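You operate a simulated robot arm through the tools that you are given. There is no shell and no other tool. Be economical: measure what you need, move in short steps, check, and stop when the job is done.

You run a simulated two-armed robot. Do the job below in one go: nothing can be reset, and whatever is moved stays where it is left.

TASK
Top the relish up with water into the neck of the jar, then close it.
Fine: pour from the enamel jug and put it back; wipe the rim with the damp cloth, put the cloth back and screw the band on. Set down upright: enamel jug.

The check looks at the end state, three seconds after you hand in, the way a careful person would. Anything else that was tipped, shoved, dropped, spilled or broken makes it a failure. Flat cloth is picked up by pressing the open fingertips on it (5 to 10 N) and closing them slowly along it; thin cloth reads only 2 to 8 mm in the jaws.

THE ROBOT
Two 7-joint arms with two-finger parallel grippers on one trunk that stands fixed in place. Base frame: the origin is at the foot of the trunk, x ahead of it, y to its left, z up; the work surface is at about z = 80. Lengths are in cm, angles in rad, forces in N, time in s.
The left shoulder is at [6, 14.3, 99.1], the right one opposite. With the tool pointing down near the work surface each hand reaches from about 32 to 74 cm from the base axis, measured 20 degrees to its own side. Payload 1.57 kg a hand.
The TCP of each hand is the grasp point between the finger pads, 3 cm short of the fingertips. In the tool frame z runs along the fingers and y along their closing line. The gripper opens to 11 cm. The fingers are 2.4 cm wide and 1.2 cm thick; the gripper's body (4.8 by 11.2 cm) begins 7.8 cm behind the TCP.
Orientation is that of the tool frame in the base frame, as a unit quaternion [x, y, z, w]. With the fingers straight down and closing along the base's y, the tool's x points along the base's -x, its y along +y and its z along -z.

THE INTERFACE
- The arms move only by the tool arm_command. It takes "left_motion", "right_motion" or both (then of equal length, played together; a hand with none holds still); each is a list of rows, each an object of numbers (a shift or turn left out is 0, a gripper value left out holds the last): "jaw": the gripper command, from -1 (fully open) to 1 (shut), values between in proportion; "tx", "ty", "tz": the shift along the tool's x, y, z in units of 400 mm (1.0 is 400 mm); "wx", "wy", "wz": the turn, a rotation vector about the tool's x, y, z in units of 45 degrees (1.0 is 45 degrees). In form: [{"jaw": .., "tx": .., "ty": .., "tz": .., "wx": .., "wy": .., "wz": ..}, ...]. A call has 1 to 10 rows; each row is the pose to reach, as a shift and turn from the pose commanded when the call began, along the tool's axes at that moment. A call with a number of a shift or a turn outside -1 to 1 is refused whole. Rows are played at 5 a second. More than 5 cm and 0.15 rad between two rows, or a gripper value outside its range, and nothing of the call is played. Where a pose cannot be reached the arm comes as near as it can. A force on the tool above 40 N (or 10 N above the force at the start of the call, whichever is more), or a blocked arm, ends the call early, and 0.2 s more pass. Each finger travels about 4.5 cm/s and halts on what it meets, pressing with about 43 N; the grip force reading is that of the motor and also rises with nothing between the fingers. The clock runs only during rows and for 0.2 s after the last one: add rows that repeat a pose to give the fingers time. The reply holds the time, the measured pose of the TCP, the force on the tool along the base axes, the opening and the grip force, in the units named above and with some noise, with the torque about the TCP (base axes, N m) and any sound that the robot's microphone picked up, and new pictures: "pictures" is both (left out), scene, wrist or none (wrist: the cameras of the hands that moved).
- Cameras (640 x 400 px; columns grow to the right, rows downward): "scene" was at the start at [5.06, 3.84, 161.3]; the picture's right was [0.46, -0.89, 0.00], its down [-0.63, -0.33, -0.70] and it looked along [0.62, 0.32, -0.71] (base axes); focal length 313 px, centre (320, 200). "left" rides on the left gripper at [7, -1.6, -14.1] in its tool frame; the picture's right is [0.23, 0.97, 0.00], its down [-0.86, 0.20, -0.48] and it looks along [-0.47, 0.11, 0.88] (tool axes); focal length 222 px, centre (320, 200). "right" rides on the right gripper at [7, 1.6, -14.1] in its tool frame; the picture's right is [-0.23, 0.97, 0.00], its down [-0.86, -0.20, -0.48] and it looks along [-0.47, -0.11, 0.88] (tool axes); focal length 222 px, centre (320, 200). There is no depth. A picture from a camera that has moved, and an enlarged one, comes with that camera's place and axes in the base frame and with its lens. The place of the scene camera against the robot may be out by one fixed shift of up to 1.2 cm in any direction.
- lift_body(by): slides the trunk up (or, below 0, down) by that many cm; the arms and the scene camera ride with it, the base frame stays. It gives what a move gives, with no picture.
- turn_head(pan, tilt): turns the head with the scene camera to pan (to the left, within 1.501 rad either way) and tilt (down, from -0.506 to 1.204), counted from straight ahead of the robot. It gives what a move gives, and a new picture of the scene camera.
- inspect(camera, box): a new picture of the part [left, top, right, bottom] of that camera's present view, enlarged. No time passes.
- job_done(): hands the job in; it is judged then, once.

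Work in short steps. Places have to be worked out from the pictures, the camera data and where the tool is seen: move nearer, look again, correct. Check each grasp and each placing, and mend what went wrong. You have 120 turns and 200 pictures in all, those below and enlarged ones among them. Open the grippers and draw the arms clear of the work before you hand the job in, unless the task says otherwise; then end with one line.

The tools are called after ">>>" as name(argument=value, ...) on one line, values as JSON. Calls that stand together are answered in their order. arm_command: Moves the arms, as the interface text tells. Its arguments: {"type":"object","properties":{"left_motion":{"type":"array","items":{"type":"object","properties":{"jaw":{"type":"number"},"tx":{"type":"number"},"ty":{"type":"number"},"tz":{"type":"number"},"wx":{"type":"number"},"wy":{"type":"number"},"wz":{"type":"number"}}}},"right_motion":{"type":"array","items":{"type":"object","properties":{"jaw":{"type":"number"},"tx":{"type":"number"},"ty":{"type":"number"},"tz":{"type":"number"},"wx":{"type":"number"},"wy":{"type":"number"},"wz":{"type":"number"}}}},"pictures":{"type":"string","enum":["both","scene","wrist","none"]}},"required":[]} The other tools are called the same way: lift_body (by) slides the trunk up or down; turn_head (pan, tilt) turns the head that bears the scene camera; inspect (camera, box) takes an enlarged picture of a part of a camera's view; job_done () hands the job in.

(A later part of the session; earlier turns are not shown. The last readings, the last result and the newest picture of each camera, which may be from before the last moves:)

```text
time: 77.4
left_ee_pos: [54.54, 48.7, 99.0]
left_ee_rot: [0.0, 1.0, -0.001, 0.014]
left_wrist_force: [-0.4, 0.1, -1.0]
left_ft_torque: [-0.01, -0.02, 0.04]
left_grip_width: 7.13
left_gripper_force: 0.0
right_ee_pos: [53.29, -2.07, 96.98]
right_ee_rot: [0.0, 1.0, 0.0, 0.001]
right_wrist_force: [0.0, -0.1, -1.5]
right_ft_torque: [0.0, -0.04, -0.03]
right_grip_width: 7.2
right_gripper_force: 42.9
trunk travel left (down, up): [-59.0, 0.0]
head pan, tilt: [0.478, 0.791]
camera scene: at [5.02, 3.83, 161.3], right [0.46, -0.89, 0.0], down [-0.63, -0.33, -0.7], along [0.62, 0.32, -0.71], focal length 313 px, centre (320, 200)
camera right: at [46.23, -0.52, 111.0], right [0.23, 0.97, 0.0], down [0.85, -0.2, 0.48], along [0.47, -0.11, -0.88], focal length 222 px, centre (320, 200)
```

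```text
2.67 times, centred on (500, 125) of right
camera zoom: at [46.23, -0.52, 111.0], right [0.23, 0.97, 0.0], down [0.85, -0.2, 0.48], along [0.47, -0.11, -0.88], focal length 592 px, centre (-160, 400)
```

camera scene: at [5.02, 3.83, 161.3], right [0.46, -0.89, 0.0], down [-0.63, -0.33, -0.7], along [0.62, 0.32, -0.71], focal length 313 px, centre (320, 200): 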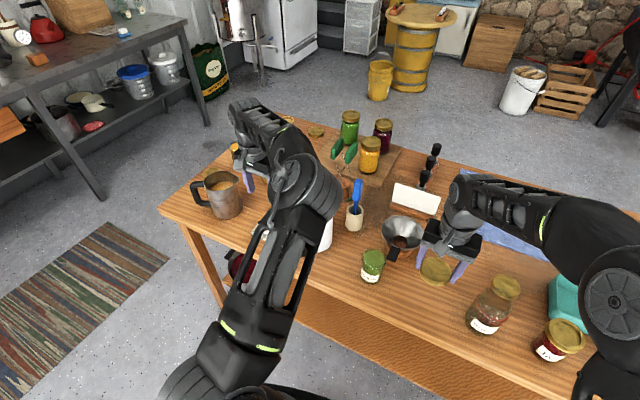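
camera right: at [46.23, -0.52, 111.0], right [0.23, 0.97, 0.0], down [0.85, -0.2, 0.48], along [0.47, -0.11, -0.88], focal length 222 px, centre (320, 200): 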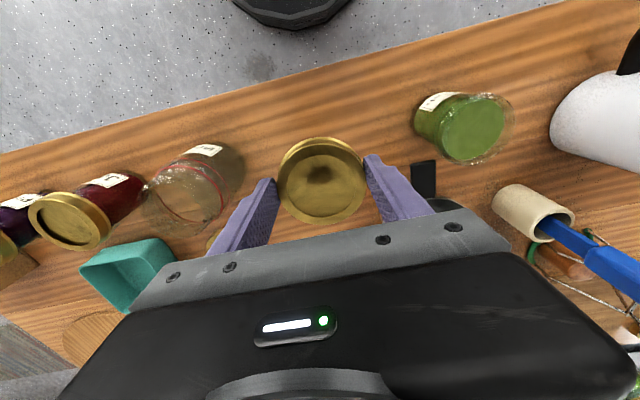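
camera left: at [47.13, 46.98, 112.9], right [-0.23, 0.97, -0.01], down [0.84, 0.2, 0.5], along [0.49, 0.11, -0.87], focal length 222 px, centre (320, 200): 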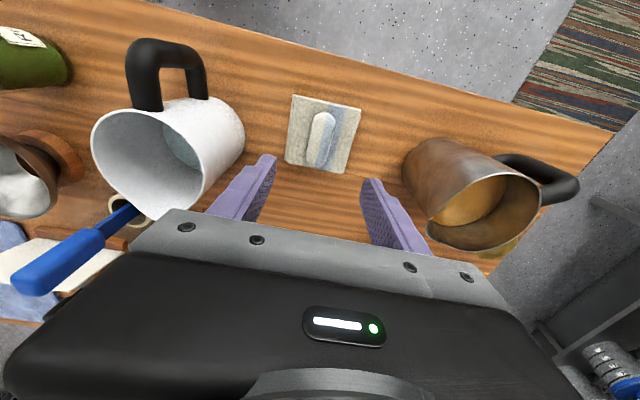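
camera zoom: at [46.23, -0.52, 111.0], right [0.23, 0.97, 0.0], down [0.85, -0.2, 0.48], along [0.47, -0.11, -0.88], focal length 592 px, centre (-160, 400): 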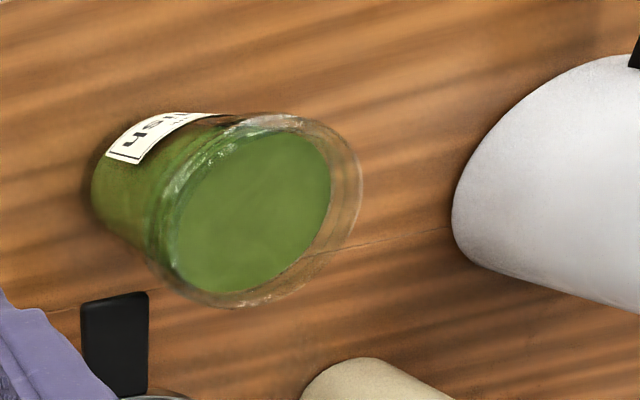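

The lid is level and the jar's mouth is at about (53.7, 12.75). Carrying the lid above the jar.

>>> arm_command(right_motion=[{"ty": 0.1}, {"ty": 0.2}, {"ty": 0.3, "tx": -0.004}, {"ty": 0.37, "tx": -0.008, "tz": 0.01}, {"ty": 0.37, "tx": -0.008, "tz": 0.04}])

>>> inspect(camera="scene", box=[330, 200, 426, 290])

>>> inspect(camera="right", box=[240, 100, 400, 240])

```text
time: 78.6
left_ee_pos: [54.58, 48.62, 98.85]
left_ee_rot: [-0.001, 1.0, -0.001, 0.014]
left_wrist_force: [0.9, -0.8, -0.3]
left_ft_torque: [0.0, 0.0, -0.04]
left_grip_width: 7.16
left_gripper_force: 0.1
right_ee_pos: [53.72, 12.6, 95.47]
right_ee_rot: [0.001, 1.0, 0.0, 0.002]
right_wrist_force: [-0.6, 0.3, -1.4]
right_ft_torque: [-0.02, 0.0, -0.02]
right_grip_width: 7.16
right_gripper_force: 42.6
trunk travel left (down, up): [-59.0, 0.0]
head pan, tilt: [0.478, 0.791]
camera scene: at [5.09, 3.83, 161.3], right [0.46, -0.89, 0.0], down [-0.63, -0.33, -0.7], along [0.62, 0.32, -0.71], focal length 313 px, centre (320, 200)
camera right: at [46.75, 14.23, 109.55], right [0.23, 0.97, 0.0], down [0.85, -0.2, 0.48], along [0.47, -0.11, -0.88], focal length 222 px, centre (320, 200)
```

scene: 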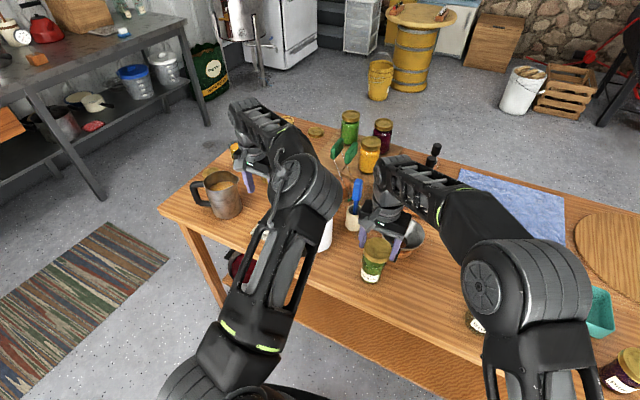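
right: 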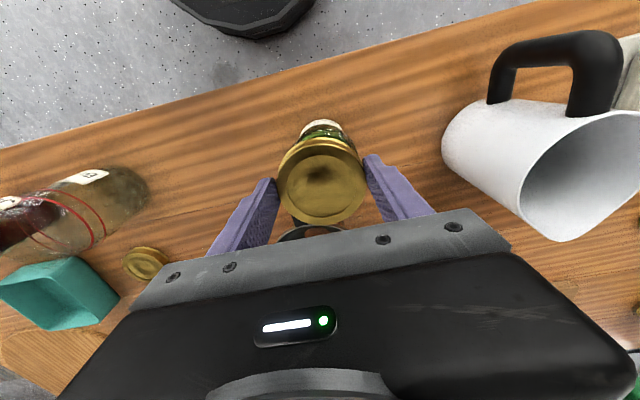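

```text
4.44 times, centred on (378, 245) of scene
camera zoom: at [5.09, 3.83, 161.3], right [0.46, -0.89, 0.0], down [-0.63, -0.33, -0.7], along [0.62, 0.32, -0.71], focal length 1393 px, centre (62, 0)
```

zoom: 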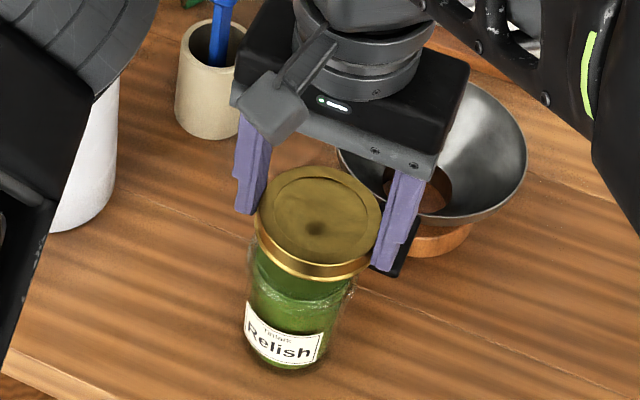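

```text
2.86 times, centred on (320, 170) of right
camera zoom: at [46.75, 14.23, 109.55], right [0.23, 0.97, 0.0], down [0.85, -0.2, 0.48], along [0.47, -0.11, -0.88], focal length 635 px, centre (320, 286)
```

zoom: 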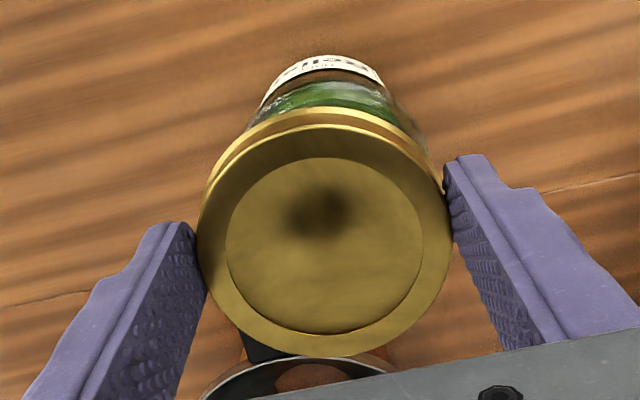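

Nearly aligned; the jar seems slightly to +y of the lid. Checking closer.

>>> inspect(camera="right", box=[280, 110, 364, 160])

>>> inspect(camera="scene", box=[352, 230, 412, 290])

```text
7.62 times, centred on (322, 135) of right
camera zoom: at [46.75, 14.23, 109.55], right [0.23, 0.97, 0.0], down [0.85, -0.2, 0.48], along [0.47, -0.11, -0.88], focal length 1692 px, centre (305, 695)
```

zoom: 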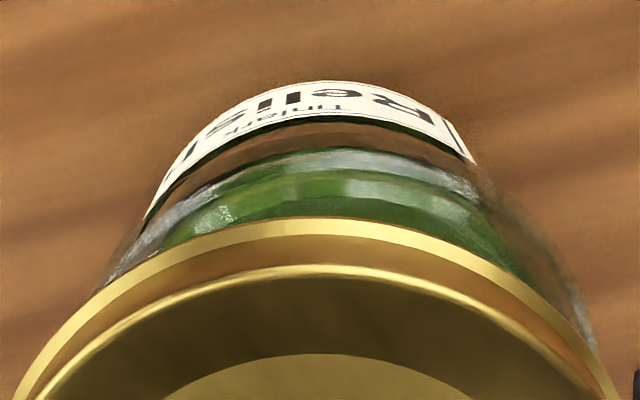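

```text
6.67 times, centred on (382, 260) of scene
camera zoom: at [5.09, 3.83, 161.3], right [0.46, -0.89, 0.0], down [-0.63, -0.33, -0.7], along [0.62, 0.32, -0.71], focal length 2089 px, centre (-93, -200)
```

zoom: 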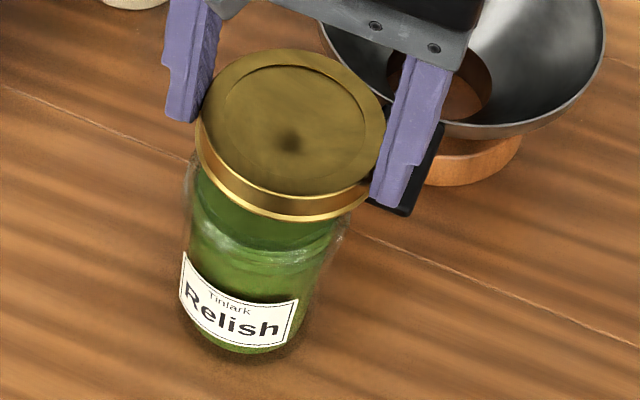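

Estimated offset is about +0.3 cm in y and 0.1 in x. Correcting and lowering to just above contact.

>>> arm_command(right_motion=[{"ty": 0.007, "tx": -0.002}, {"ty": 0.007, "tx": -0.002, "tz": 0.025}, {"ty": 0.007, "tx": -0.002, "tz": 0.045}], pictures="none")

>>> inspect(camera="right", box=[280, 110, 364, 160])

>>> inspect(camera="scene", box=[352, 230, 412, 290])

```text
time: 79.4
left_ee_pos: [54.63, 48.66, 98.75]
left_ee_rot: [0.0, 1.0, 0.0, 0.013]
left_wrist_force: [-1.1, 0.4, -0.6]
left_ft_torque: [0.0, 0.01, 0.01]
left_grip_width: 7.15
left_gripper_force: 0.1
right_ee_pos: [53.95, 13.06, 93.55]
right_ee_rot: [-0.001, 1.0, 0.0, 0.002]
right_wrist_force: [0.1, 0.2, 0.2]
right_ft_torque: [0.01, 0.0, 0.02]
right_grip_width: 7.16
right_gripper_force: 42.7
trunk travel left (down, up): [-59.0, 0.0]
head pan, tilt: [0.478, 0.791]
```

```text
7.62 times, centred on (322, 135) of right
camera zoom: at [46.87, 14.64, 107.66], right [0.23, 0.97, 0.0], down [0.85, -0.2, 0.48], along [0.47, -0.11, -0.88], focal length 1692 px, centre (305, 695)
```

zoom: 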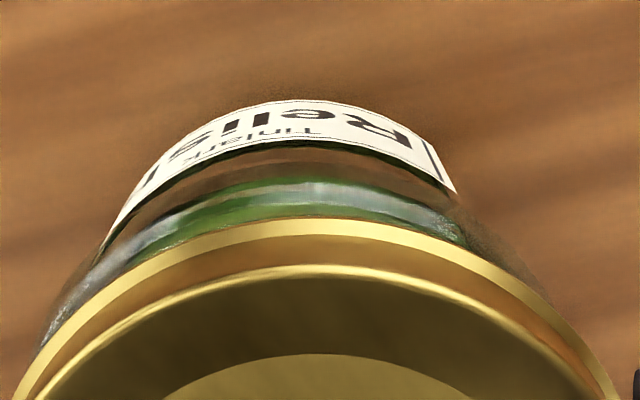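

```text
6.67 times, centred on (382, 260) of scene
camera zoom: at [5.09, 3.86, 161.3], right [0.46, -0.89, 0.0], down [-0.63, -0.33, -0.7], along [0.62, 0.32, -0.71], focal length 2089 px, centre (-93, -200)
```

zoom: 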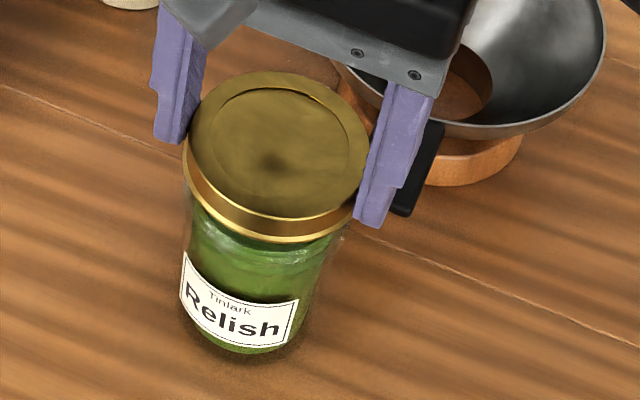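

Now the lid is aligned within a millimetre or two. A small correction, then lower until it touches.

>>> arm_command(right_motion=[{"ty": -0.003}, {"ty": -0.003, "tz": 0.008}, {"ty": -0.003, "tz": 0.014}], pictures="none")

```text
time: 80.2
left_ee_pos: [54.43, 48.66, 98.92]
left_ee_rot: [0.0, 1.0, -0.001, 0.013]
left_wrist_force: [0.7, 0.2, 0.5]
left_ft_torque: [0.04, 0.03, 0.0]
left_grip_width: 7.13
left_gripper_force: 0.1
right_ee_pos: [53.74, 12.98, 93.27]
right_ee_rot: [0.001, 1.0, 0.001, 0.002]
right_wrist_force: [0.2, -1.3, 10.0]
right_ft_torque: [-0.02, 0.32, 0.06]
right_grip_width: 7.19
right_gripper_force: 43.0
trunk travel left (down, up): [-59.0, 0.0]
head pan, tilt: [0.478, 0.791]
```

Contact is 10 N but all on the -x side of the rim, so the lid is slightly too far in +x. I'll lift a hair, shift 2.5 mm back and lower again.

>>> arm_command(right_motion=[{"tz": -0.006}, {"tz": -0.006, "tx": 0.006}, {"tz": 0.0, "tx": 0.006}, {"tz": 0.002, "tx": 0.006}], pictures="none")

```text
time: 81.2
left_ee_pos: [54.54, 48.7, 98.92]
left_ee_rot: [0.001, 1.0, -0.002, 0.013]
left_wrist_force: [-0.1, -0.4, -0.2]
left_ft_torque: [0.03, -0.05, -0.01]
left_grip_width: 7.15
left_gripper_force: 0.0
right_ee_pos: [53.58, 12.91, 92.92]
right_ee_rot: [0.0, 1.0, 0.0, 0.002]
right_wrist_force: [-0.3, 0.2, -0.2]
right_ft_torque: [0.03, -0.03, 0.0]
right_grip_width: 7.17
right_gripper_force: 43.3
trunk travel left (down, up): [-59.0, 0.0]
head pan, tilt: [0.478, 0.791]
```

It slipped past with no force, so the lid is now over the rim. Lowering further in small steps.

>>> arm_command(right_motion=[{"tz": 0.005}, {"tz": 0.01}, {"tz": 0.01}], pictures="none")

```text
time: 82.0
left_ee_pos: [54.51, 48.66, 98.99]
left_ee_rot: [-0.001, 1.0, -0.001, 0.013]
left_wrist_force: [0.1, -0.3, 0.7]
left_ft_torque: [0.01, 0.01, 0.03]
left_grip_width: 7.14
left_gripper_force: 0.1
right_ee_pos: [53.52, 12.84, 92.73]
right_ee_rot: [0.0, 1.0, -0.001, 0.002]
right_wrist_force: [1.4, 0.2, 0.2]
right_ft_torque: [0.01, 0.0, -0.01]
right_grip_width: 7.17
right_gripper_force: 42.4
trunk travel left (down, up): [-59.0, 0.0]
head pan, tilt: [0.478, 0.791]
```

>>> arm_command(right_motion=[{"tz": 0.007}, {"tz": 0.014}, {"tz": 0.014}], pictures="none")

>>> inspect(camera="scene", box=[352, 230, 412, 290])

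```text
time: 82.8
left_ee_pos: [54.53, 48.7, 98.94]
left_ee_rot: [-0.001, 1.0, -0.001, 0.014]
left_wrist_force: [-0.1, -0.1, 0.7]
left_ft_torque: [0.0, 0.01, -0.01]
left_grip_width: 7.17
left_gripper_force: 0.0
right_ee_pos: [53.53, 12.88, 92.18]
right_ee_rot: [0.0, 1.0, 0.001, 0.003]
right_wrist_force: [-1.5, 0.0, 12.2]
right_ft_torque: [-0.19, 0.3, -0.01]
right_grip_width: 7.16
right_gripper_force: 42.8
trunk travel left (down, up): [-59.0, 0.0]
head pan, tilt: [0.478, 0.791]
```

```text
6.67 times, centred on (382, 260) of scene
camera zoom: at [4.95, 3.83, 161.32], right [0.46, -0.89, 0.0], down [-0.63, -0.33, -0.7], along [0.62, 0.32, -0.71], focal length 2089 px, centre (-93, -200)
```

zoom: 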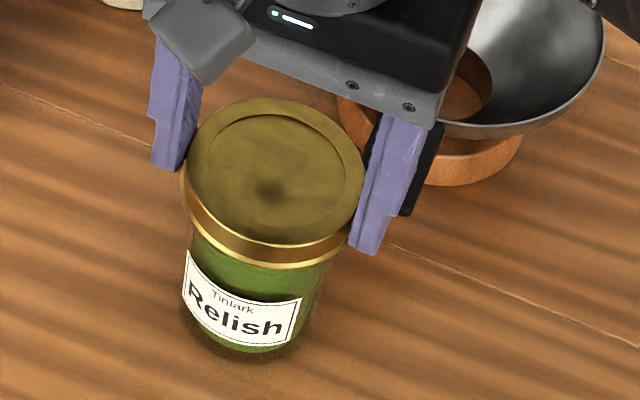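

The lid is around the neck, with thread contact at 12 N. Turning clockwise about 40° with light pressure while watching the jar's label.

>>> arm_command(right_motion=[{"tz": -0.003}, {"wz": 0.15, "tz": -0.002}, {"wz": 0.3, "tz": -0.001}, {"wz": 0.45, "tz": 0.0}, {"wz": 0.6, "tz": 0.0}, {"wz": 0.75, "tz": 0.001}, {"wz": 0.9, "tz": 0.001}], pictures="none")

>>> inspect(camera="scene", box=[352, 230, 412, 290])

```text
time: 84.4
left_ee_pos: [54.47, 48.72, 98.94]
left_ee_rot: [0.0, 1.0, -0.002, 0.014]
left_wrist_force: [0.4, -0.4, -0.8]
left_ft_torque: [0.0, -0.03, 0.01]
left_grip_width: 7.14
left_gripper_force: 0.0
right_ee_pos: [53.7, 13.04, 92.23]
right_ee_rot: [0.348, 0.938, 0.002, 0.004]
right_wrist_force: [10.9, 5.8, 22.3]
right_ft_torque: [0.23, -0.9, 0.1]
right_grip_width: 7.21
right_gripper_force: 42.7
trunk travel left (down, up): [-59.0, 0.0]
head pan, tilt: [0.478, 0.791]
```

```text
6.67 times, centred on (382, 260) of scene
camera zoom: at [5.03, 3.9, 161.31], right [0.46, -0.89, 0.0], down [-0.63, -0.33, -0.7], along [0.62, 0.32, -0.71], focal length 2089 px, centre (-93, -200)
```

zoom: 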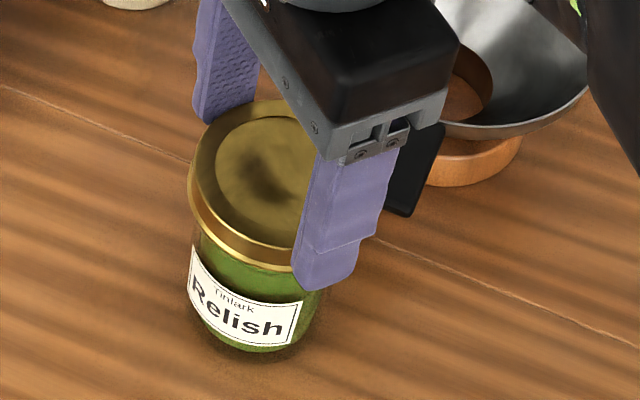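

Forces rose to 22 N with a side load of 11 N in x. I'll relax: up 1 mm and 2 mm sideways with the push.

>>> arm_command(right_motion=[{"tx": -0.0015, "ty": 0.004, "tz": -0.003}, {"tx": -0.0015, "ty": 0.004, "tz": -0.003}], pictures="none")

>>> inspect(camera="right", box=[260, 90, 400, 200])

```text
time: 85.0
left_ee_pos: [54.57, 48.55, 98.92]
left_ee_rot: [-0.001, 1.0, -0.001, 0.014]
left_wrist_force: [0.8, -0.5, 0.1]
left_ft_torque: [-0.02, -0.02, 0.0]
left_grip_width: 7.12
left_gripper_force: 0.0
right_ee_pos: [53.53, 12.98, 92.22]
right_ee_rot: [0.347, 0.938, 0.001, 0.001]
right_wrist_force: [8.2, 5.6, 18.2]
right_ft_torque: [0.2, -0.57, 0.06]
right_grip_width: 7.19
right_gripper_force: 43.3
trunk travel left (down, up): [-59.0, 0.0]
head pan, tilt: [0.478, 0.791]
```

```text
3.64 times, centred on (330, 145) of right
camera zoom: at [49.48, 18.73, 106.2], right [0.81, 0.59, 0.0], down [0.52, -0.71, 0.48], along [0.29, -0.39, -0.88], focal length 808 px, centre (284, 400)
```

zoom: 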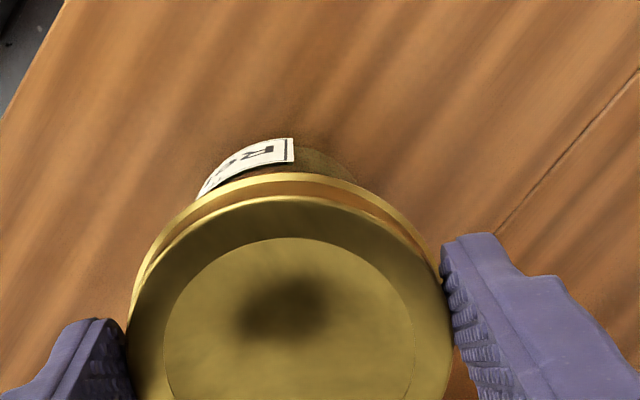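

Still loaded. Easing up further, about 2 mm, to find the unloaded position.

>>> arm_command(right_motion=[{"tz": -0.004, "tx": -0.001, "ty": 0.002}, {"tz": -0.004, "tx": -0.001, "ty": 0.002}], pictures="none")

>>> inspect(camera="scene", box=[352, 230, 412, 290])

```text
time: 85.6
left_ee_pos: [54.58, 48.73, 99.01]
left_ee_rot: [0.0, 1.0, -0.001, 0.014]
left_wrist_force: [0.8, -0.1, 0.0]
left_ft_torque: [0.02, 0.01, 0.02]
left_grip_width: 7.15
left_gripper_force: 0.1
right_ee_pos: [53.65, 12.99, 92.2]
right_ee_rot: [0.346, 0.938, 0.0, 0.001]
right_wrist_force: [3.8, 6.4, 10.5]
right_ft_torque: [0.34, -0.36, 0.06]
right_grip_width: 7.19
right_gripper_force: 43.4
trunk travel left (down, up): [-59.0, 0.0]
head pan, tilt: [0.478, 0.791]
```

```text
6.67 times, centred on (382, 260) of scene
camera zoom: at [5.03, 3.9, 161.29], right [0.46, -0.89, 0.0], down [-0.63, -0.33, -0.7], along [0.62, 0.32, -0.71], focal length 2089 px, centre (-93, -200)
```

zoom: 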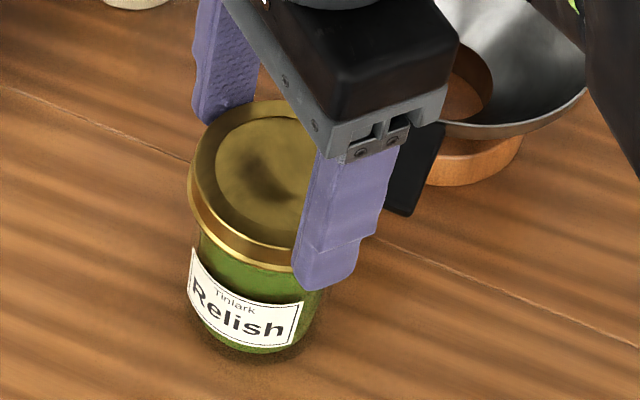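

The lid is held in height by the thread while the forces drop, so it looks engaged. The lid's axis is a few millimetres off my TCP, so I'll continue the turn with compensation.

>>> arm_command(right_motion=[{"tz": -0.002, "ty": 0.0018}, {"tz": -0.002, "wz": 0.15, "tx": -0.0005, "ty": 0.003}, {"tz": -0.002, "wz": 0.3, "tx": -0.0015, "ty": 0.004}, {"tz": -0.0015, "wz": 0.45, "tx": -0.0025, "ty": 0.005}, {"tz": -0.001, "wz": 0.6, "tx": -0.0035, "ty": 0.006}, {"tz": -0.0005, "wz": 0.75, "tx": -0.0047, "ty": 0.0065}, {"tz": 0, "wz": 0.9, "tx": -0.006, "ty": 0.007}], pictures="none")

>>> inspect(camera="scene", box=[352, 230, 412, 290])

```text
time: 87.2
left_ee_pos: [54.53, 48.6, 98.83]
left_ee_rot: [0.0, 1.0, -0.001, 0.013]
left_wrist_force: [0.3, 0.7, -0.3]
left_ft_torque: [-0.01, -0.01, -0.03]
left_grip_width: 7.13
left_gripper_force: 0.1
right_ee_pos: [54.21, 13.11, 92.21]
right_ee_rot: [0.651, 0.759, 0.001, 0.0]
right_wrist_force: [0.2, 0.0, -1.3]
right_ft_torque: [-0.14, 0.05, 0.04]
right_grip_width: 7.15
right_gripper_force: 42.4
trunk travel left (down, up): [-59.0, 0.0]
head pan, tilt: [0.478, 0.791]
```

```text
6.67 times, centred on (382, 260) of scene
camera zoom: at [5.09, 3.85, 161.3], right [0.46, -0.89, 0.0], down [-0.63, -0.33, -0.7], along [0.62, 0.32, -0.71], focal length 2089 px, centre (-93, -200)
```

zoom: 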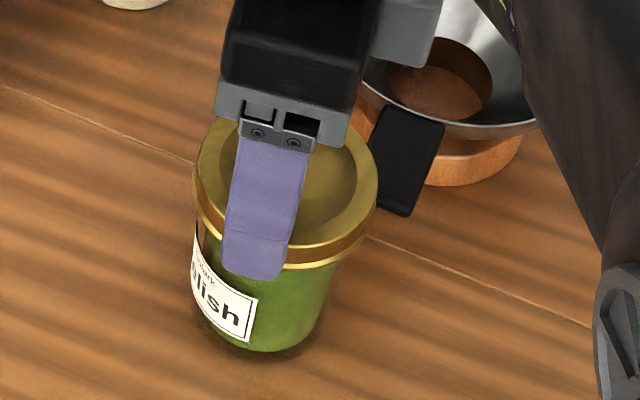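

The jar turned along with the lid this time because I was unloading upward; in the first stroke, under firm pressure, it stayed still. So I'll press about 12 N and continue turning.

>>> arm_command(right_motion=[{"tz": 0.003}, {"tz": 0.0035, "wz": 0.15, "tx": -0.0005, "ty": 0.001}, {"tz": 0.0035, "wz": 0.3, "tx": -0.0015, "ty": 0.002}, {"tz": 0.004, "wz": 0.45, "tx": -0.0025, "ty": 0.003}, {"tz": 0.004, "wz": 0.6, "tx": -0.0035, "ty": 0.0035}, {"tz": 0.004, "wz": 0.75, "tx": -0.0045, "ty": 0.004}, {"tz": 0.004, "wz": 0.9, "tx": -0.006, "ty": 0.0045}], pictures="none")

>>> inspect(camera="scene", box=[352, 230, 412, 290])

```text
time: 88.8
left_ee_pos: [54.5, 48.57, 99.01]
left_ee_rot: [0.0, 1.0, -0.001, 0.014]
left_wrist_force: [0.0, -0.2, 0.3]
left_ft_torque: [0.04, 0.0, 0.0]
left_grip_width: 7.16
left_gripper_force: 0.0
right_ee_pos: [54.46, 12.73, 92.13]
right_ee_rot: [0.873, 0.487, 0.002, 0.0]
right_wrist_force: [3.6, -1.2, 8.8]
right_ft_torque: [-0.18, -0.02, 0.03]
right_grip_width: 7.19
right_gripper_force: 43.1
trunk travel left (down, up): [-59.0, 0.0]
head pan, tilt: [0.478, 0.791]
```

```text
6.67 times, centred on (382, 260) of scene
camera zoom: at [5.04, 3.82, 161.31], right [0.46, -0.89, 0.0], down [-0.63, -0.33, -0.7], along [0.62, 0.32, -0.71], focal length 2089 px, centre (-93, -200)
```

zoom: 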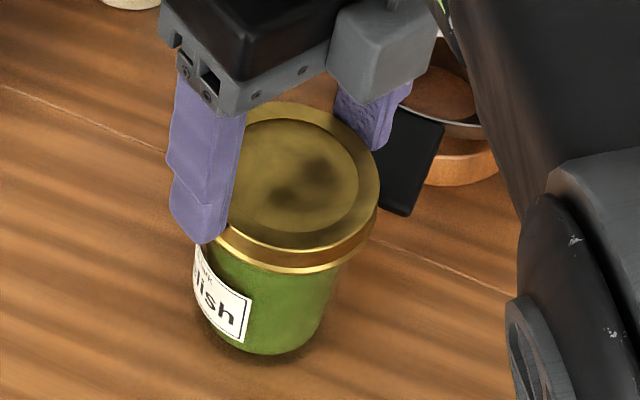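

The lid turned about 38° relative to the jar, and the far finger is now close to the funnel tab. I'll release just a little, biased away from the tab, then rise and turn back 40° for another bite.

>>> arm_command(right_motion=[{"jaw": -0.34, "ty": -0.001}, {"jaw": -0.38, "ty": -0.005}, {"jaw": -0.38, "ty": -0.005, "tz": -0.03}, {"jaw": -0.38, "ty": -0.005, "tz": -0.09}, {"jaw": -0.7, "tz": -0.09, "wz": -0.18}, {"jaw": -0.7, "tz": -0.09, "wz": -0.36}, {"jaw": -0.7, "tz": -0.09, "wz": -0.54}, {"jaw": -0.7, "tz": -0.09, "wz": -0.72}, {"jaw": -0.7, "tz": -0.09, "wz": -0.9}], pictures="none")

>>> inspect(camera="scene", box=[352, 230, 412, 290])

>>> inspect(camera="right", box=[230, 80, 410, 220])

```text
time: 90.8
left_ee_pos: [54.6, 48.59, 98.94]
left_ee_rot: [0.0, 1.0, -0.002, 0.014]
left_wrist_force: [0.1, -0.5, 0.5]
left_ft_torque: [0.03, 0.04, -0.01]
left_grip_width: 7.14
left_gripper_force: 0.1
right_ee_pos: [54.56, 12.82, 95.78]
right_ee_rot: [0.648, 0.762, 0.001, 0.0]
right_wrist_force: [-1.0, 0.4, -0.4]
right_ft_torque: [0.0, 0.0, 0.03]
right_grip_width: 9.34
right_gripper_force: 0.1
trunk travel left (down, up): [-59.0, 0.0]
head pan, tilt: [0.478, 0.791]
```

```text
6.67 times, centred on (382, 260) of scene
camera zoom: at [5.09, 3.84, 161.3], right [0.46, -0.89, 0.0], down [-0.63, -0.33, -0.7], along [0.62, 0.32, -0.71], focal length 2089 px, centre (-93, -200)
```

zoom: 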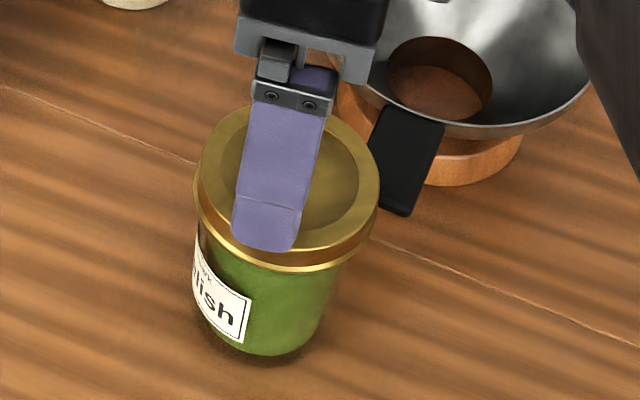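

```text
2.86 times, centred on (320, 150) of right
camera zoom: at [54.95, 19.93, 109.74], right [1.0, -0.07, 0.0], down [-0.06, -0.88, 0.48], along [-0.03, -0.48, -0.88], focal length 635 px, centre (320, 343)
```

zoom: 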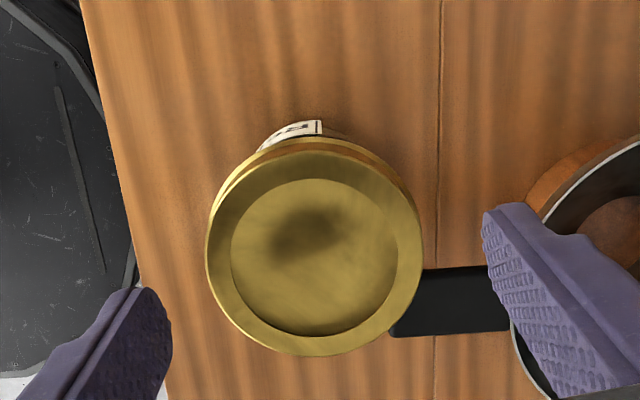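

The lid sits level; its centre is at (54.3, 12.8). Regripping and making another pressed clockwise stroke.

>>> arm_command(right_motion=[{"tz": 0.05, "ty": -0.005}, {"tz": 0.09, "ty": -0.005}, {"tz": 0.09, "ty": -0.005, "jaw": -0.1}, {"tz": 0.09, "ty": -0.005, "jaw": 1}, {"tz": 0.093, "ty": -0.005, "jaw": 1}, {"tz": 0.094, "ty": -0.005, "wz": 0.18}, {"tz": 0.094, "ty": -0.005, "wz": 0.36}, {"tz": 0.094, "ty": -0.005, "wz": 0.54}, {"tz": 0.094, "ty": -0.005, "wz": 0.72}, {"tz": 0.094, "ty": -0.005, "wz": 0.9}], pictures="none")

>>> inspect(camera="scene", box=[352, 230, 412, 290])

```text
time: 93.0
left_ee_pos: [54.61, 48.52, 98.86]
left_ee_rot: [0.0, 1.0, -0.001, 0.013]
left_wrist_force: [0.2, -0.6, -0.5]
left_ft_torque: [0.03, 0.01, 0.0]
left_grip_width: 7.14
left_gripper_force: 0.0
right_ee_pos: [54.16, 12.78, 92.03]
right_ee_rot: [0.873, 0.487, 0.001, 0.001]
right_wrist_force: [2.2, -1.5, 7.4]
right_ft_torque: [-0.3, -0.28, 0.05]
right_grip_width: 7.22
right_gripper_force: 42.9
trunk travel left (down, up): [-59.0, 0.0]
head pan, tilt: [0.478, 0.791]
```

```text
6.67 times, centred on (382, 260) of scene
camera zoom: at [5.04, 3.81, 161.3], right [0.46, -0.89, 0.0], down [-0.63, -0.33, -0.7], along [0.62, 0.32, -0.71], focal length 2089 px, centre (-93, -200)
```

zoom: 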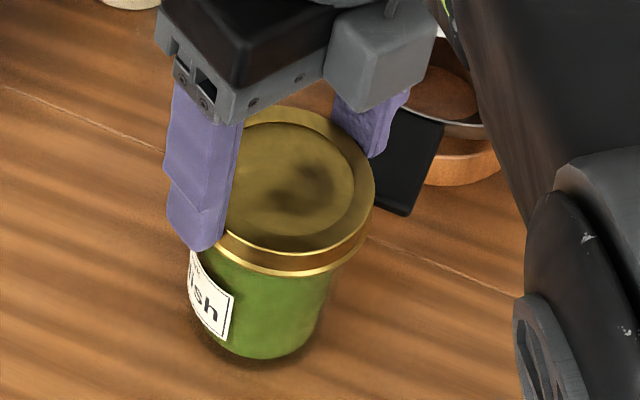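

It's descending: z is 92.03, down from 92.18. I'll ratchet: open slightly without lifting, turn back 45°, regrip and turn forward again, all in one call.

>>> arm_command(right_motion=[{"jaw": -0.45, "ty": -0.003}, {"jaw": -0.45, "ty": -0.003, "wz": -0.33}, {"jaw": -0.45, "wz": -0.66}, {"jaw": -0.45, "wz": -1.0}, {"jaw": 1, "wz": -1.0}, {"jaw": 1, "wz": -1.0, "tz": 0.003}, {"jaw": 1, "wz": -0.67, "tz": 0.004}, {"jaw": 1, "wz": -0.33, "tz": 0.004}, {"jaw": 1, "wz": 0, "tz": 0.004}], pictures="none")

>>> inspect(camera="scene", box=[352, 230, 412, 290])

```text
refused: row 2 steps farther than a row can; nothing moved
```

```text
6.67 times, centred on (382, 260) of scene
camera zoom: at [5.04, 3.81, 161.3], right [0.46, -0.89, 0.0], down [-0.63, -0.33, -0.7], along [0.62, 0.32, -0.71], focal length 2089 px, centre (-93, -200)
```

zoom: 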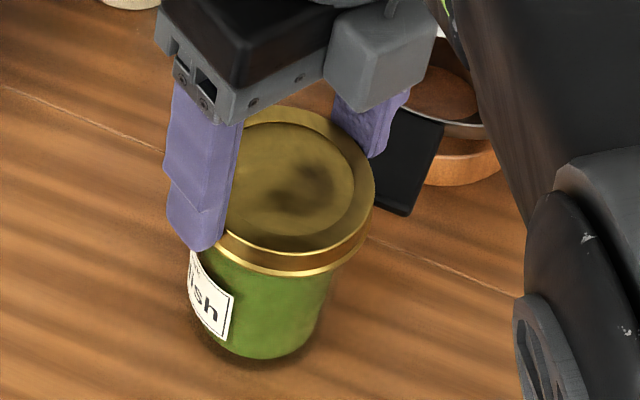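

Rotation steps are limited per row, so I'll split this: first open, turn back 45° and regrip.

>>> arm_command(right_motion=[{"jaw": -0.45, "ty": -0.003}, {"jaw": -0.45, "ty": -0.002, "wz": -0.16}, {"jaw": -0.45, "wz": -0.33}, {"jaw": -0.45, "wz": -0.5}, {"jaw": -0.45, "wz": -0.67}, {"jaw": -0.45, "wz": -0.84}, {"jaw": -0.45, "wz": -1.0}, {"jaw": 1, "wz": -1.0}, {"jaw": 1, "wz": -1.0, "tz": 0.002}], pictures="none")

```text
time: 95.0
left_ee_pos: [54.46, 48.64, 98.81]
left_ee_rot: [0.0, 1.0, -0.001, 0.015]
left_wrist_force: [0.4, 0.4, 0.3]
left_ft_torque: [-0.03, -0.01, 0.01]
left_grip_width: 7.14
left_gripper_force: 0.0
right_ee_pos: [54.26, 12.85, 91.85]
right_ee_rot: [0.619, 0.785, 0.002, 0.0]
right_wrist_force: [-0.7, -0.3, 3.7]
right_ft_torque: [0.03, 0.04, -0.04]
right_grip_width: 7.4
right_gripper_force: 26.8
trunk travel left (down, up): [-59.0, 0.0]
head pan, tilt: [0.478, 0.791]
```

Regripped. Stroke forward 45° with pressure.

>>> arm_command(right_motion=[{"jaw": 1, "tz": 0.002}, {"jaw": 1, "tz": 0.003, "wz": 0.17}, {"jaw": 1, "tz": 0.003, "wz": 0.34}, {"jaw": 1, "tz": 0.004, "wz": 0.51}, {"jaw": 1, "tz": 0.004, "wz": 0.68}, {"jaw": 1, "tz": 0.004, "wz": 0.84}, {"jaw": 1, "tz": 0.004, "wz": 1.0}], pictures="none")

>>> inspect(camera="scene", box=[352, 230, 412, 290])

```text
time: 96.6
left_ee_pos: [54.45, 48.56, 98.88]
left_ee_rot: [0.0, 1.0, 0.0, 0.014]
left_wrist_force: [-0.6, 0.4, 0.0]
left_ft_torque: [-0.02, 0.0, -0.02]
left_grip_width: 7.15
left_gripper_force: 0.1
right_ee_pos: [54.11, 12.64, 91.75]
right_ee_rot: [0.873, 0.487, 0.001, 0.001]
right_wrist_force: [2.0, -3.3, 10.2]
right_ft_torque: [-0.08, -0.23, -0.01]
right_grip_width: 7.22
right_gripper_force: 43.1
trunk travel left (down, up): [-59.0, 0.0]
head pan, tilt: [0.478, 0.791]
```

```text
6.67 times, centred on (382, 260) of scene
camera zoom: at [4.99, 3.78, 161.3], right [0.46, -0.89, 0.0], down [-0.63, -0.33, -0.7], along [0.62, 0.32, -0.71], focal length 2089 px, centre (-93, -200)
```

zoom: 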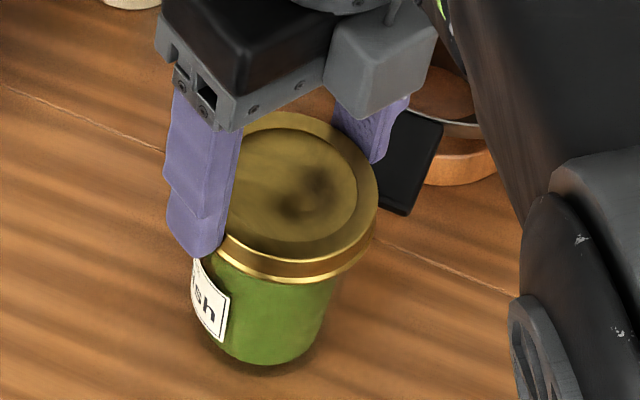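

z is now 91.75, so it's still going down. Next ratchet: open, back 45°, regrip and start forward.

>>> arm_command(right_motion=[{"jaw": -0.45, "ty": -0.003, "tz": -0.003}, {"jaw": -0.45, "ty": -0.002, "tz": -0.003, "wz": -0.17}, {"jaw": -0.45, "tz": -0.003, "wz": -0.34}, {"jaw": -0.45, "tz": -0.003, "wz": -0.51}, {"jaw": -0.45, "tz": -0.003, "wz": -0.68}, {"jaw": -0.45, "tz": -0.003, "wz": -0.84}, {"jaw": -0.45, "tz": -0.003, "wz": -1.0}, {"jaw": 1, "tz": -0.003, "wz": -1.0}, {"jaw": 1, "wz": -1.0, "tz": -0.001}, {"jaw": 1, "wz": -0.84, "tz": 0.001}], pictures="none")

>>> arm_command(right_motion=[{"wz": 0.17, "tz": 0.001}, {"wz": 0.34, "tz": 0.002}, {"wz": 0.51, "tz": 0.002}, {"wz": 0.68, "tz": 0.003}, {"wz": 0.84, "tz": 0.003}], pictures="none")

>>> inspect(camera="scene", box=[352, 230, 412, 290])

```text
time: 98.8
left_ee_pos: [54.62, 48.69, 98.93]
left_ee_rot: [0.0, 1.0, -0.001, 0.013]
left_wrist_force: [1.2, 0.8, 0.6]
left_ft_torque: [-0.04, 0.0, 0.0]
left_grip_width: 7.13
left_gripper_force: 0.0
right_ee_pos: [54.17, 12.75, 91.68]
right_ee_rot: [0.666, 0.746, 0.003, 0.002]
right_wrist_force: [1.9, 2.5, 2.9]
right_ft_torque: [0.23, -0.39, 0.09]
right_grip_width: 7.21
right_gripper_force: 35.3
trunk travel left (down, up): [-59.0, 0.0]
head pan, tilt: [0.478, 0.791]
```

```text
time: 100.0
left_ee_pos: [54.6, 48.64, 99.03]
left_ee_rot: [0.0, 1.0, 0.0, 0.014]
left_wrist_force: [-0.6, -0.9, -0.5]
left_ft_torque: [0.03, -0.01, 0.01]
left_grip_width: 7.16
left_gripper_force: 0.1
right_ee_pos: [54.29, 12.72, 91.64]
right_ee_rot: [0.874, 0.487, 0.002, 0.001]
right_wrist_force: [5.3, -2.5, 10.4]
right_ft_torque: [-0.46, -0.45, 0.05]
right_grip_width: 7.15
right_gripper_force: 43.2
trunk travel left (down, up): [-59.0, 0.0]
head pan, tilt: [0.478, 0.791]
```

```text
6.67 times, centred on (382, 260) of scene
camera zoom: at [5.04, 3.8, 161.31], right [0.46, -0.89, 0.0], down [-0.63, -0.33, -0.7], along [0.62, 0.32, -0.71], focal length 2089 px, centre (-93, -200)
```

zoom: 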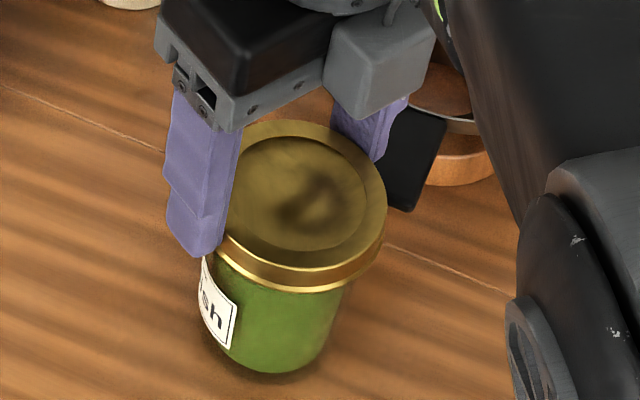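

The jar has crept a little during the strokes. I'll check the lid's centring in the grip with the right wrist camera.

>>> inspect(camera="right", box=[220, 80, 420, 220])

```text
2.86 times, centred on (320, 150) of right
camera zoom: at [59.23, 17.8, 105.66], right [0.71, -0.7, 0.0], down [-0.62, -0.62, 0.48], along [-0.33, -0.34, -0.88], focal length 635 px, centre (320, 343)
```

zoom: 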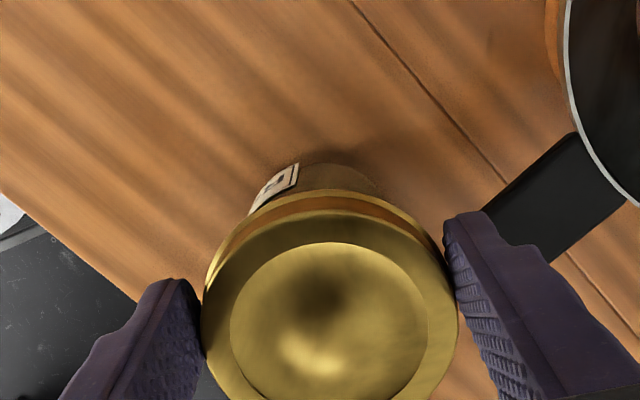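

The lid's centre is about 0.65 cm off along the tool's x, which explains the creep. I'll recentre while open, turn back and regrip.

>>> arm_command(right_motion=[{"jaw": -0.45, "tz": -0.003}, {"jaw": -0.45, "tx": 0.016, "tz": -0.003}, {"jaw": -0.45, "tx": 0.016, "tz": -0.003, "wz": -0.18}, {"jaw": -0.45, "tx": 0.016, "tz": -0.003, "wz": -0.36}, {"jaw": -0.45, "tx": 0.016, "tz": -0.003, "wz": -0.54}, {"jaw": -0.45, "tx": 0.016, "tz": -0.003, "wz": -0.72}, {"jaw": -0.45, "tx": 0.016, "tz": -0.003, "wz": -0.9}, {"jaw": 1, "tx": 0.016, "tz": -0.003, "wz": -0.9}, {"jaw": 1, "tx": 0.016, "wz": -0.9, "tz": -0.001}, {"jaw": 1, "tx": 0.016, "wz": -0.9, "tz": 0.001}], pictures="none")

>>> inspect(camera="right", box=[220, 80, 420, 220])

```text
time: 102.2
left_ee_pos: [54.6, 48.66, 98.83]
left_ee_rot: [0.001, 1.0, -0.002, 0.012]
left_wrist_force: [-0.4, 0.4, -0.1]
left_ft_torque: [0.02, -0.04, 0.0]
left_grip_width: 7.14
left_gripper_force: 0.1
right_ee_pos: [54.99, 13.17, 91.45]
right_ee_rot: [0.65, 0.76, 0.002, 0.003]
right_wrist_force: [0.5, 0.0, -0.2]
right_ft_torque: [0.03, 0.05, 0.0]
right_grip_width: 1.09
right_gripper_force: 0.1
trunk travel left (down, up): [-59.0, 0.0]
head pan, tilt: [0.478, 0.791]
```

```text
2.86 times, centred on (320, 150) of right
camera zoom: at [55.28, 20.25, 105.56], right [1.0, -0.07, 0.01], down [-0.07, -0.88, 0.48], along [-0.03, -0.48, -0.88], focal length 635 px, centre (320, 343)
```

zoom: 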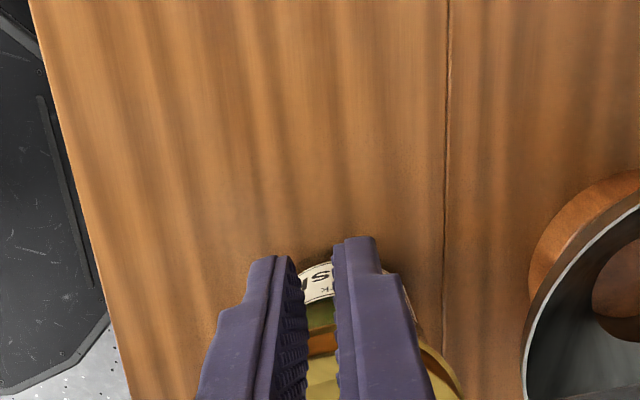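

The fingers closed past the lid, so the jar has slipped toward -y. I'll stop and look.

>>> inspect(camera="scene", box=[320, 200, 460, 300])

>>> inspect(camera="right", box=[220, 120, 440, 270])

```text
4.00 times, centred on (390, 250) of scene
camera zoom: at [5.22, 3.81, 161.29], right [0.46, -0.89, 0.0], down [-0.63, -0.33, -0.7], along [0.62, 0.32, -0.71], focal length 1254 px, centre (40, 0)
```

zoom: 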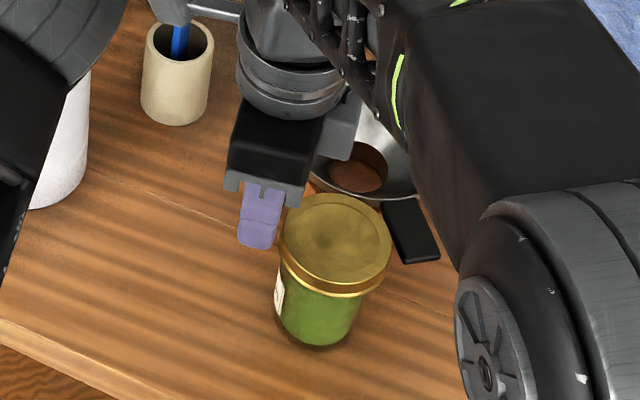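

```text
2.67 times, centred on (330, 195) of right
camera zoom: at [55.28, 20.25, 105.56], right [1.0, -0.07, 0.01], down [-0.07, -0.88, 0.48], along [-0.03, -0.48, -0.88], focal length 592 px, centre (293, 213)
```

zoom: 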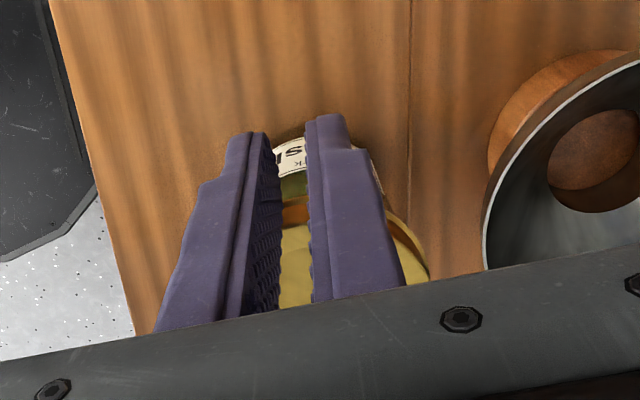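

The jar is upright with the lid still on, but it moved a few centimetres and may have nudged the funnel's tab. I'll raise the right hand clear and look properly.

>>> arm_command(right_motion=[{"tz": -0.06, "jaw": 1}, {"tz": -0.16, "jaw": 0.5}, {"tz": -0.24, "jaw": 0}, {"tz": -0.26, "tx": 0.1, "jaw": -0.5}, {"tz": -0.26, "tx": 0.2, "jaw": -0.5}], pictures="wrist")

>>> inspect(camera="scene", box=[320, 190, 480, 310])

```text
time: 103.4
left_ee_pos: [54.62, 48.48, 98.87]
left_ee_rot: [0.0, 1.0, 0.0, 0.014]
left_wrist_force: [-0.4, 0.4, 0.3]
left_ft_torque: [0.0, -0.03, 0.02]
left_grip_width: 7.14
left_gripper_force: 0.1
right_ee_pos: [53.52, 19.06, 102.04]
right_ee_rot: [0.649, 0.76, 0.001, 0.0]
right_wrist_force: [0.1, 0.2, 0.2]
right_ft_torque: [0.02, -0.03, -0.02]
right_grip_width: 8.21
right_gripper_force: 0.1
right hand out of reach, approached as far as the arm can: row 5
trunk travel left (down, up): [-59.0, 0.0]
head pan, tilt: [0.478, 0.791]
camera right: at [54.02, 26.13, 116.02], right [1.0, -0.07, 0.0], down [-0.07, -0.88, 0.48], along [-0.03, -0.48, -0.88], focal length 222 px, centre (320, 200)
```

right: 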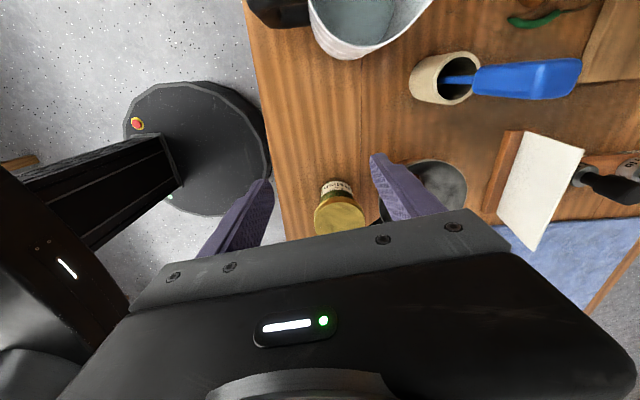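

```text
3.33 times, centred on (400, 250) of scene
camera zoom: at [5.07, 3.74, 161.3], right [0.46, -0.89, 0.0], down [-0.63, -0.33, -0.7], along [0.62, 0.32, -0.71], focal length 1044 px, centre (53, 33)
```

zoom: 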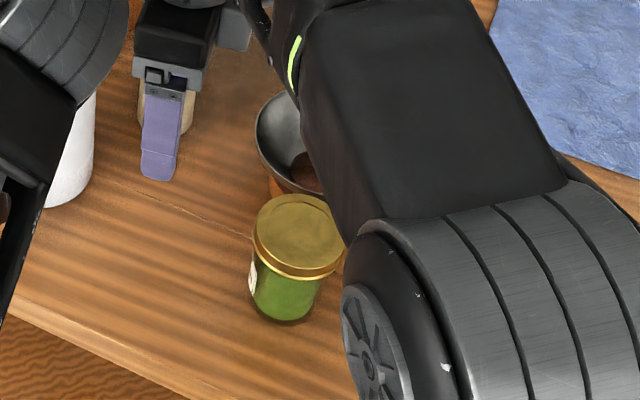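

I'll swing the right arm back to its own side, high above everything, turning the yaw back on the way, so the whole area can be seen.

>>> arm_command(right_motion=[{"tx": -0.1, "wz": -0.1}, {"tx": -0.2, "wz": -0.25}, {"tx": -0.3, "wz": -0.4}, {"tx": -0.4, "wz": -0.55}, {"tx": -0.5, "wz": -0.7}, {"tx": -0.6, "wz": -0.85}, {"tx": -0.7, "wz": -1.0}], pictures="both")

>>> inspect(camera="scene", box=[320, 180, 480, 300])

```text
time: 105.0
left_ee_pos: [54.62, 48.6, 99.0]
left_ee_rot: [0.0, 1.0, 0.0, 0.014]
left_wrist_force: [-0.1, -0.4, -0.5]
left_ft_torque: [0.01, -0.02, -0.02]
left_grip_width: 7.16
left_gripper_force: 0.1
right_ee_pos: [57.9, -8.59, 101.9]
right_ee_rot: [0.308, 0.951, 0.0, 0.001]
right_wrist_force: [-0.2, 0.4, -0.7]
right_ft_torque: [0.0, 0.0, -0.01]
right_grip_width: 8.23
right_gripper_force: 0.1
trunk travel left (down, up): [-59.0, 0.0]
head pan, tilt: [0.478, 0.791]
camera scene: at [5.08, 3.74, 161.3], right [0.46, -0.89, 0.0], down [-0.63, -0.33, -0.7], along [0.62, 0.32, -0.71], focal length 313 px, centre (320, 200)
camera right: at [53.22, -3.17, 115.92], right [0.75, 0.66, 0.0], down [0.57, -0.66, 0.48], along [0.32, -0.36, -0.88], focal length 222 px, centre (320, 200)
```

scene: 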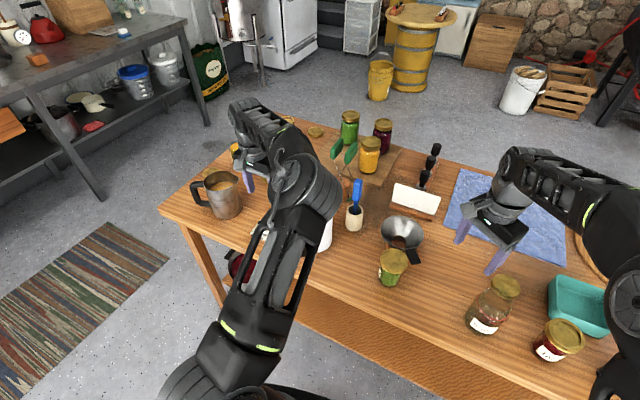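
right: 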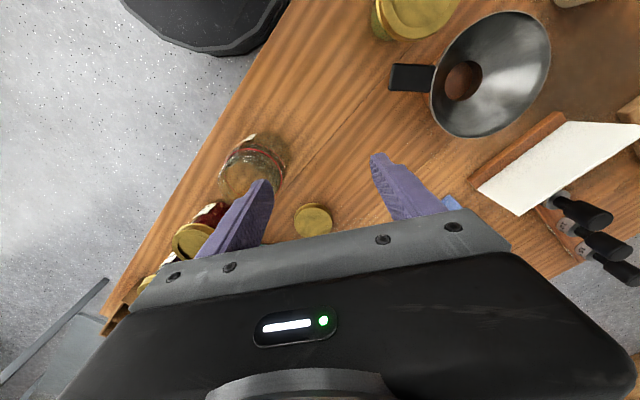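

```text
3.33 times, centred on (400, 240) of scene
camera zoom: at [5.08, 3.74, 161.3], right [0.46, -0.89, 0.0], down [-0.63, -0.33, -0.7], along [0.62, 0.32, -0.71], focal length 1044 px, centre (53, 67)
```

zoom: 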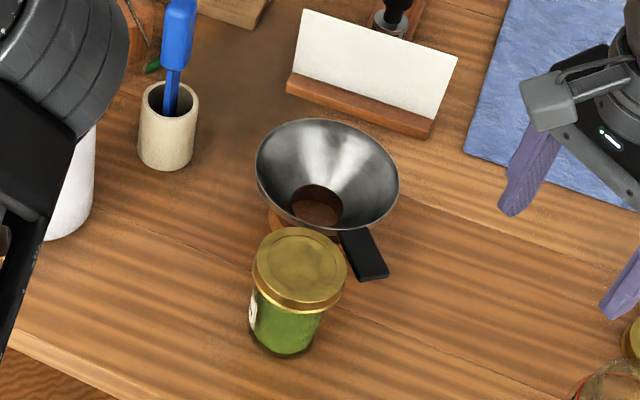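

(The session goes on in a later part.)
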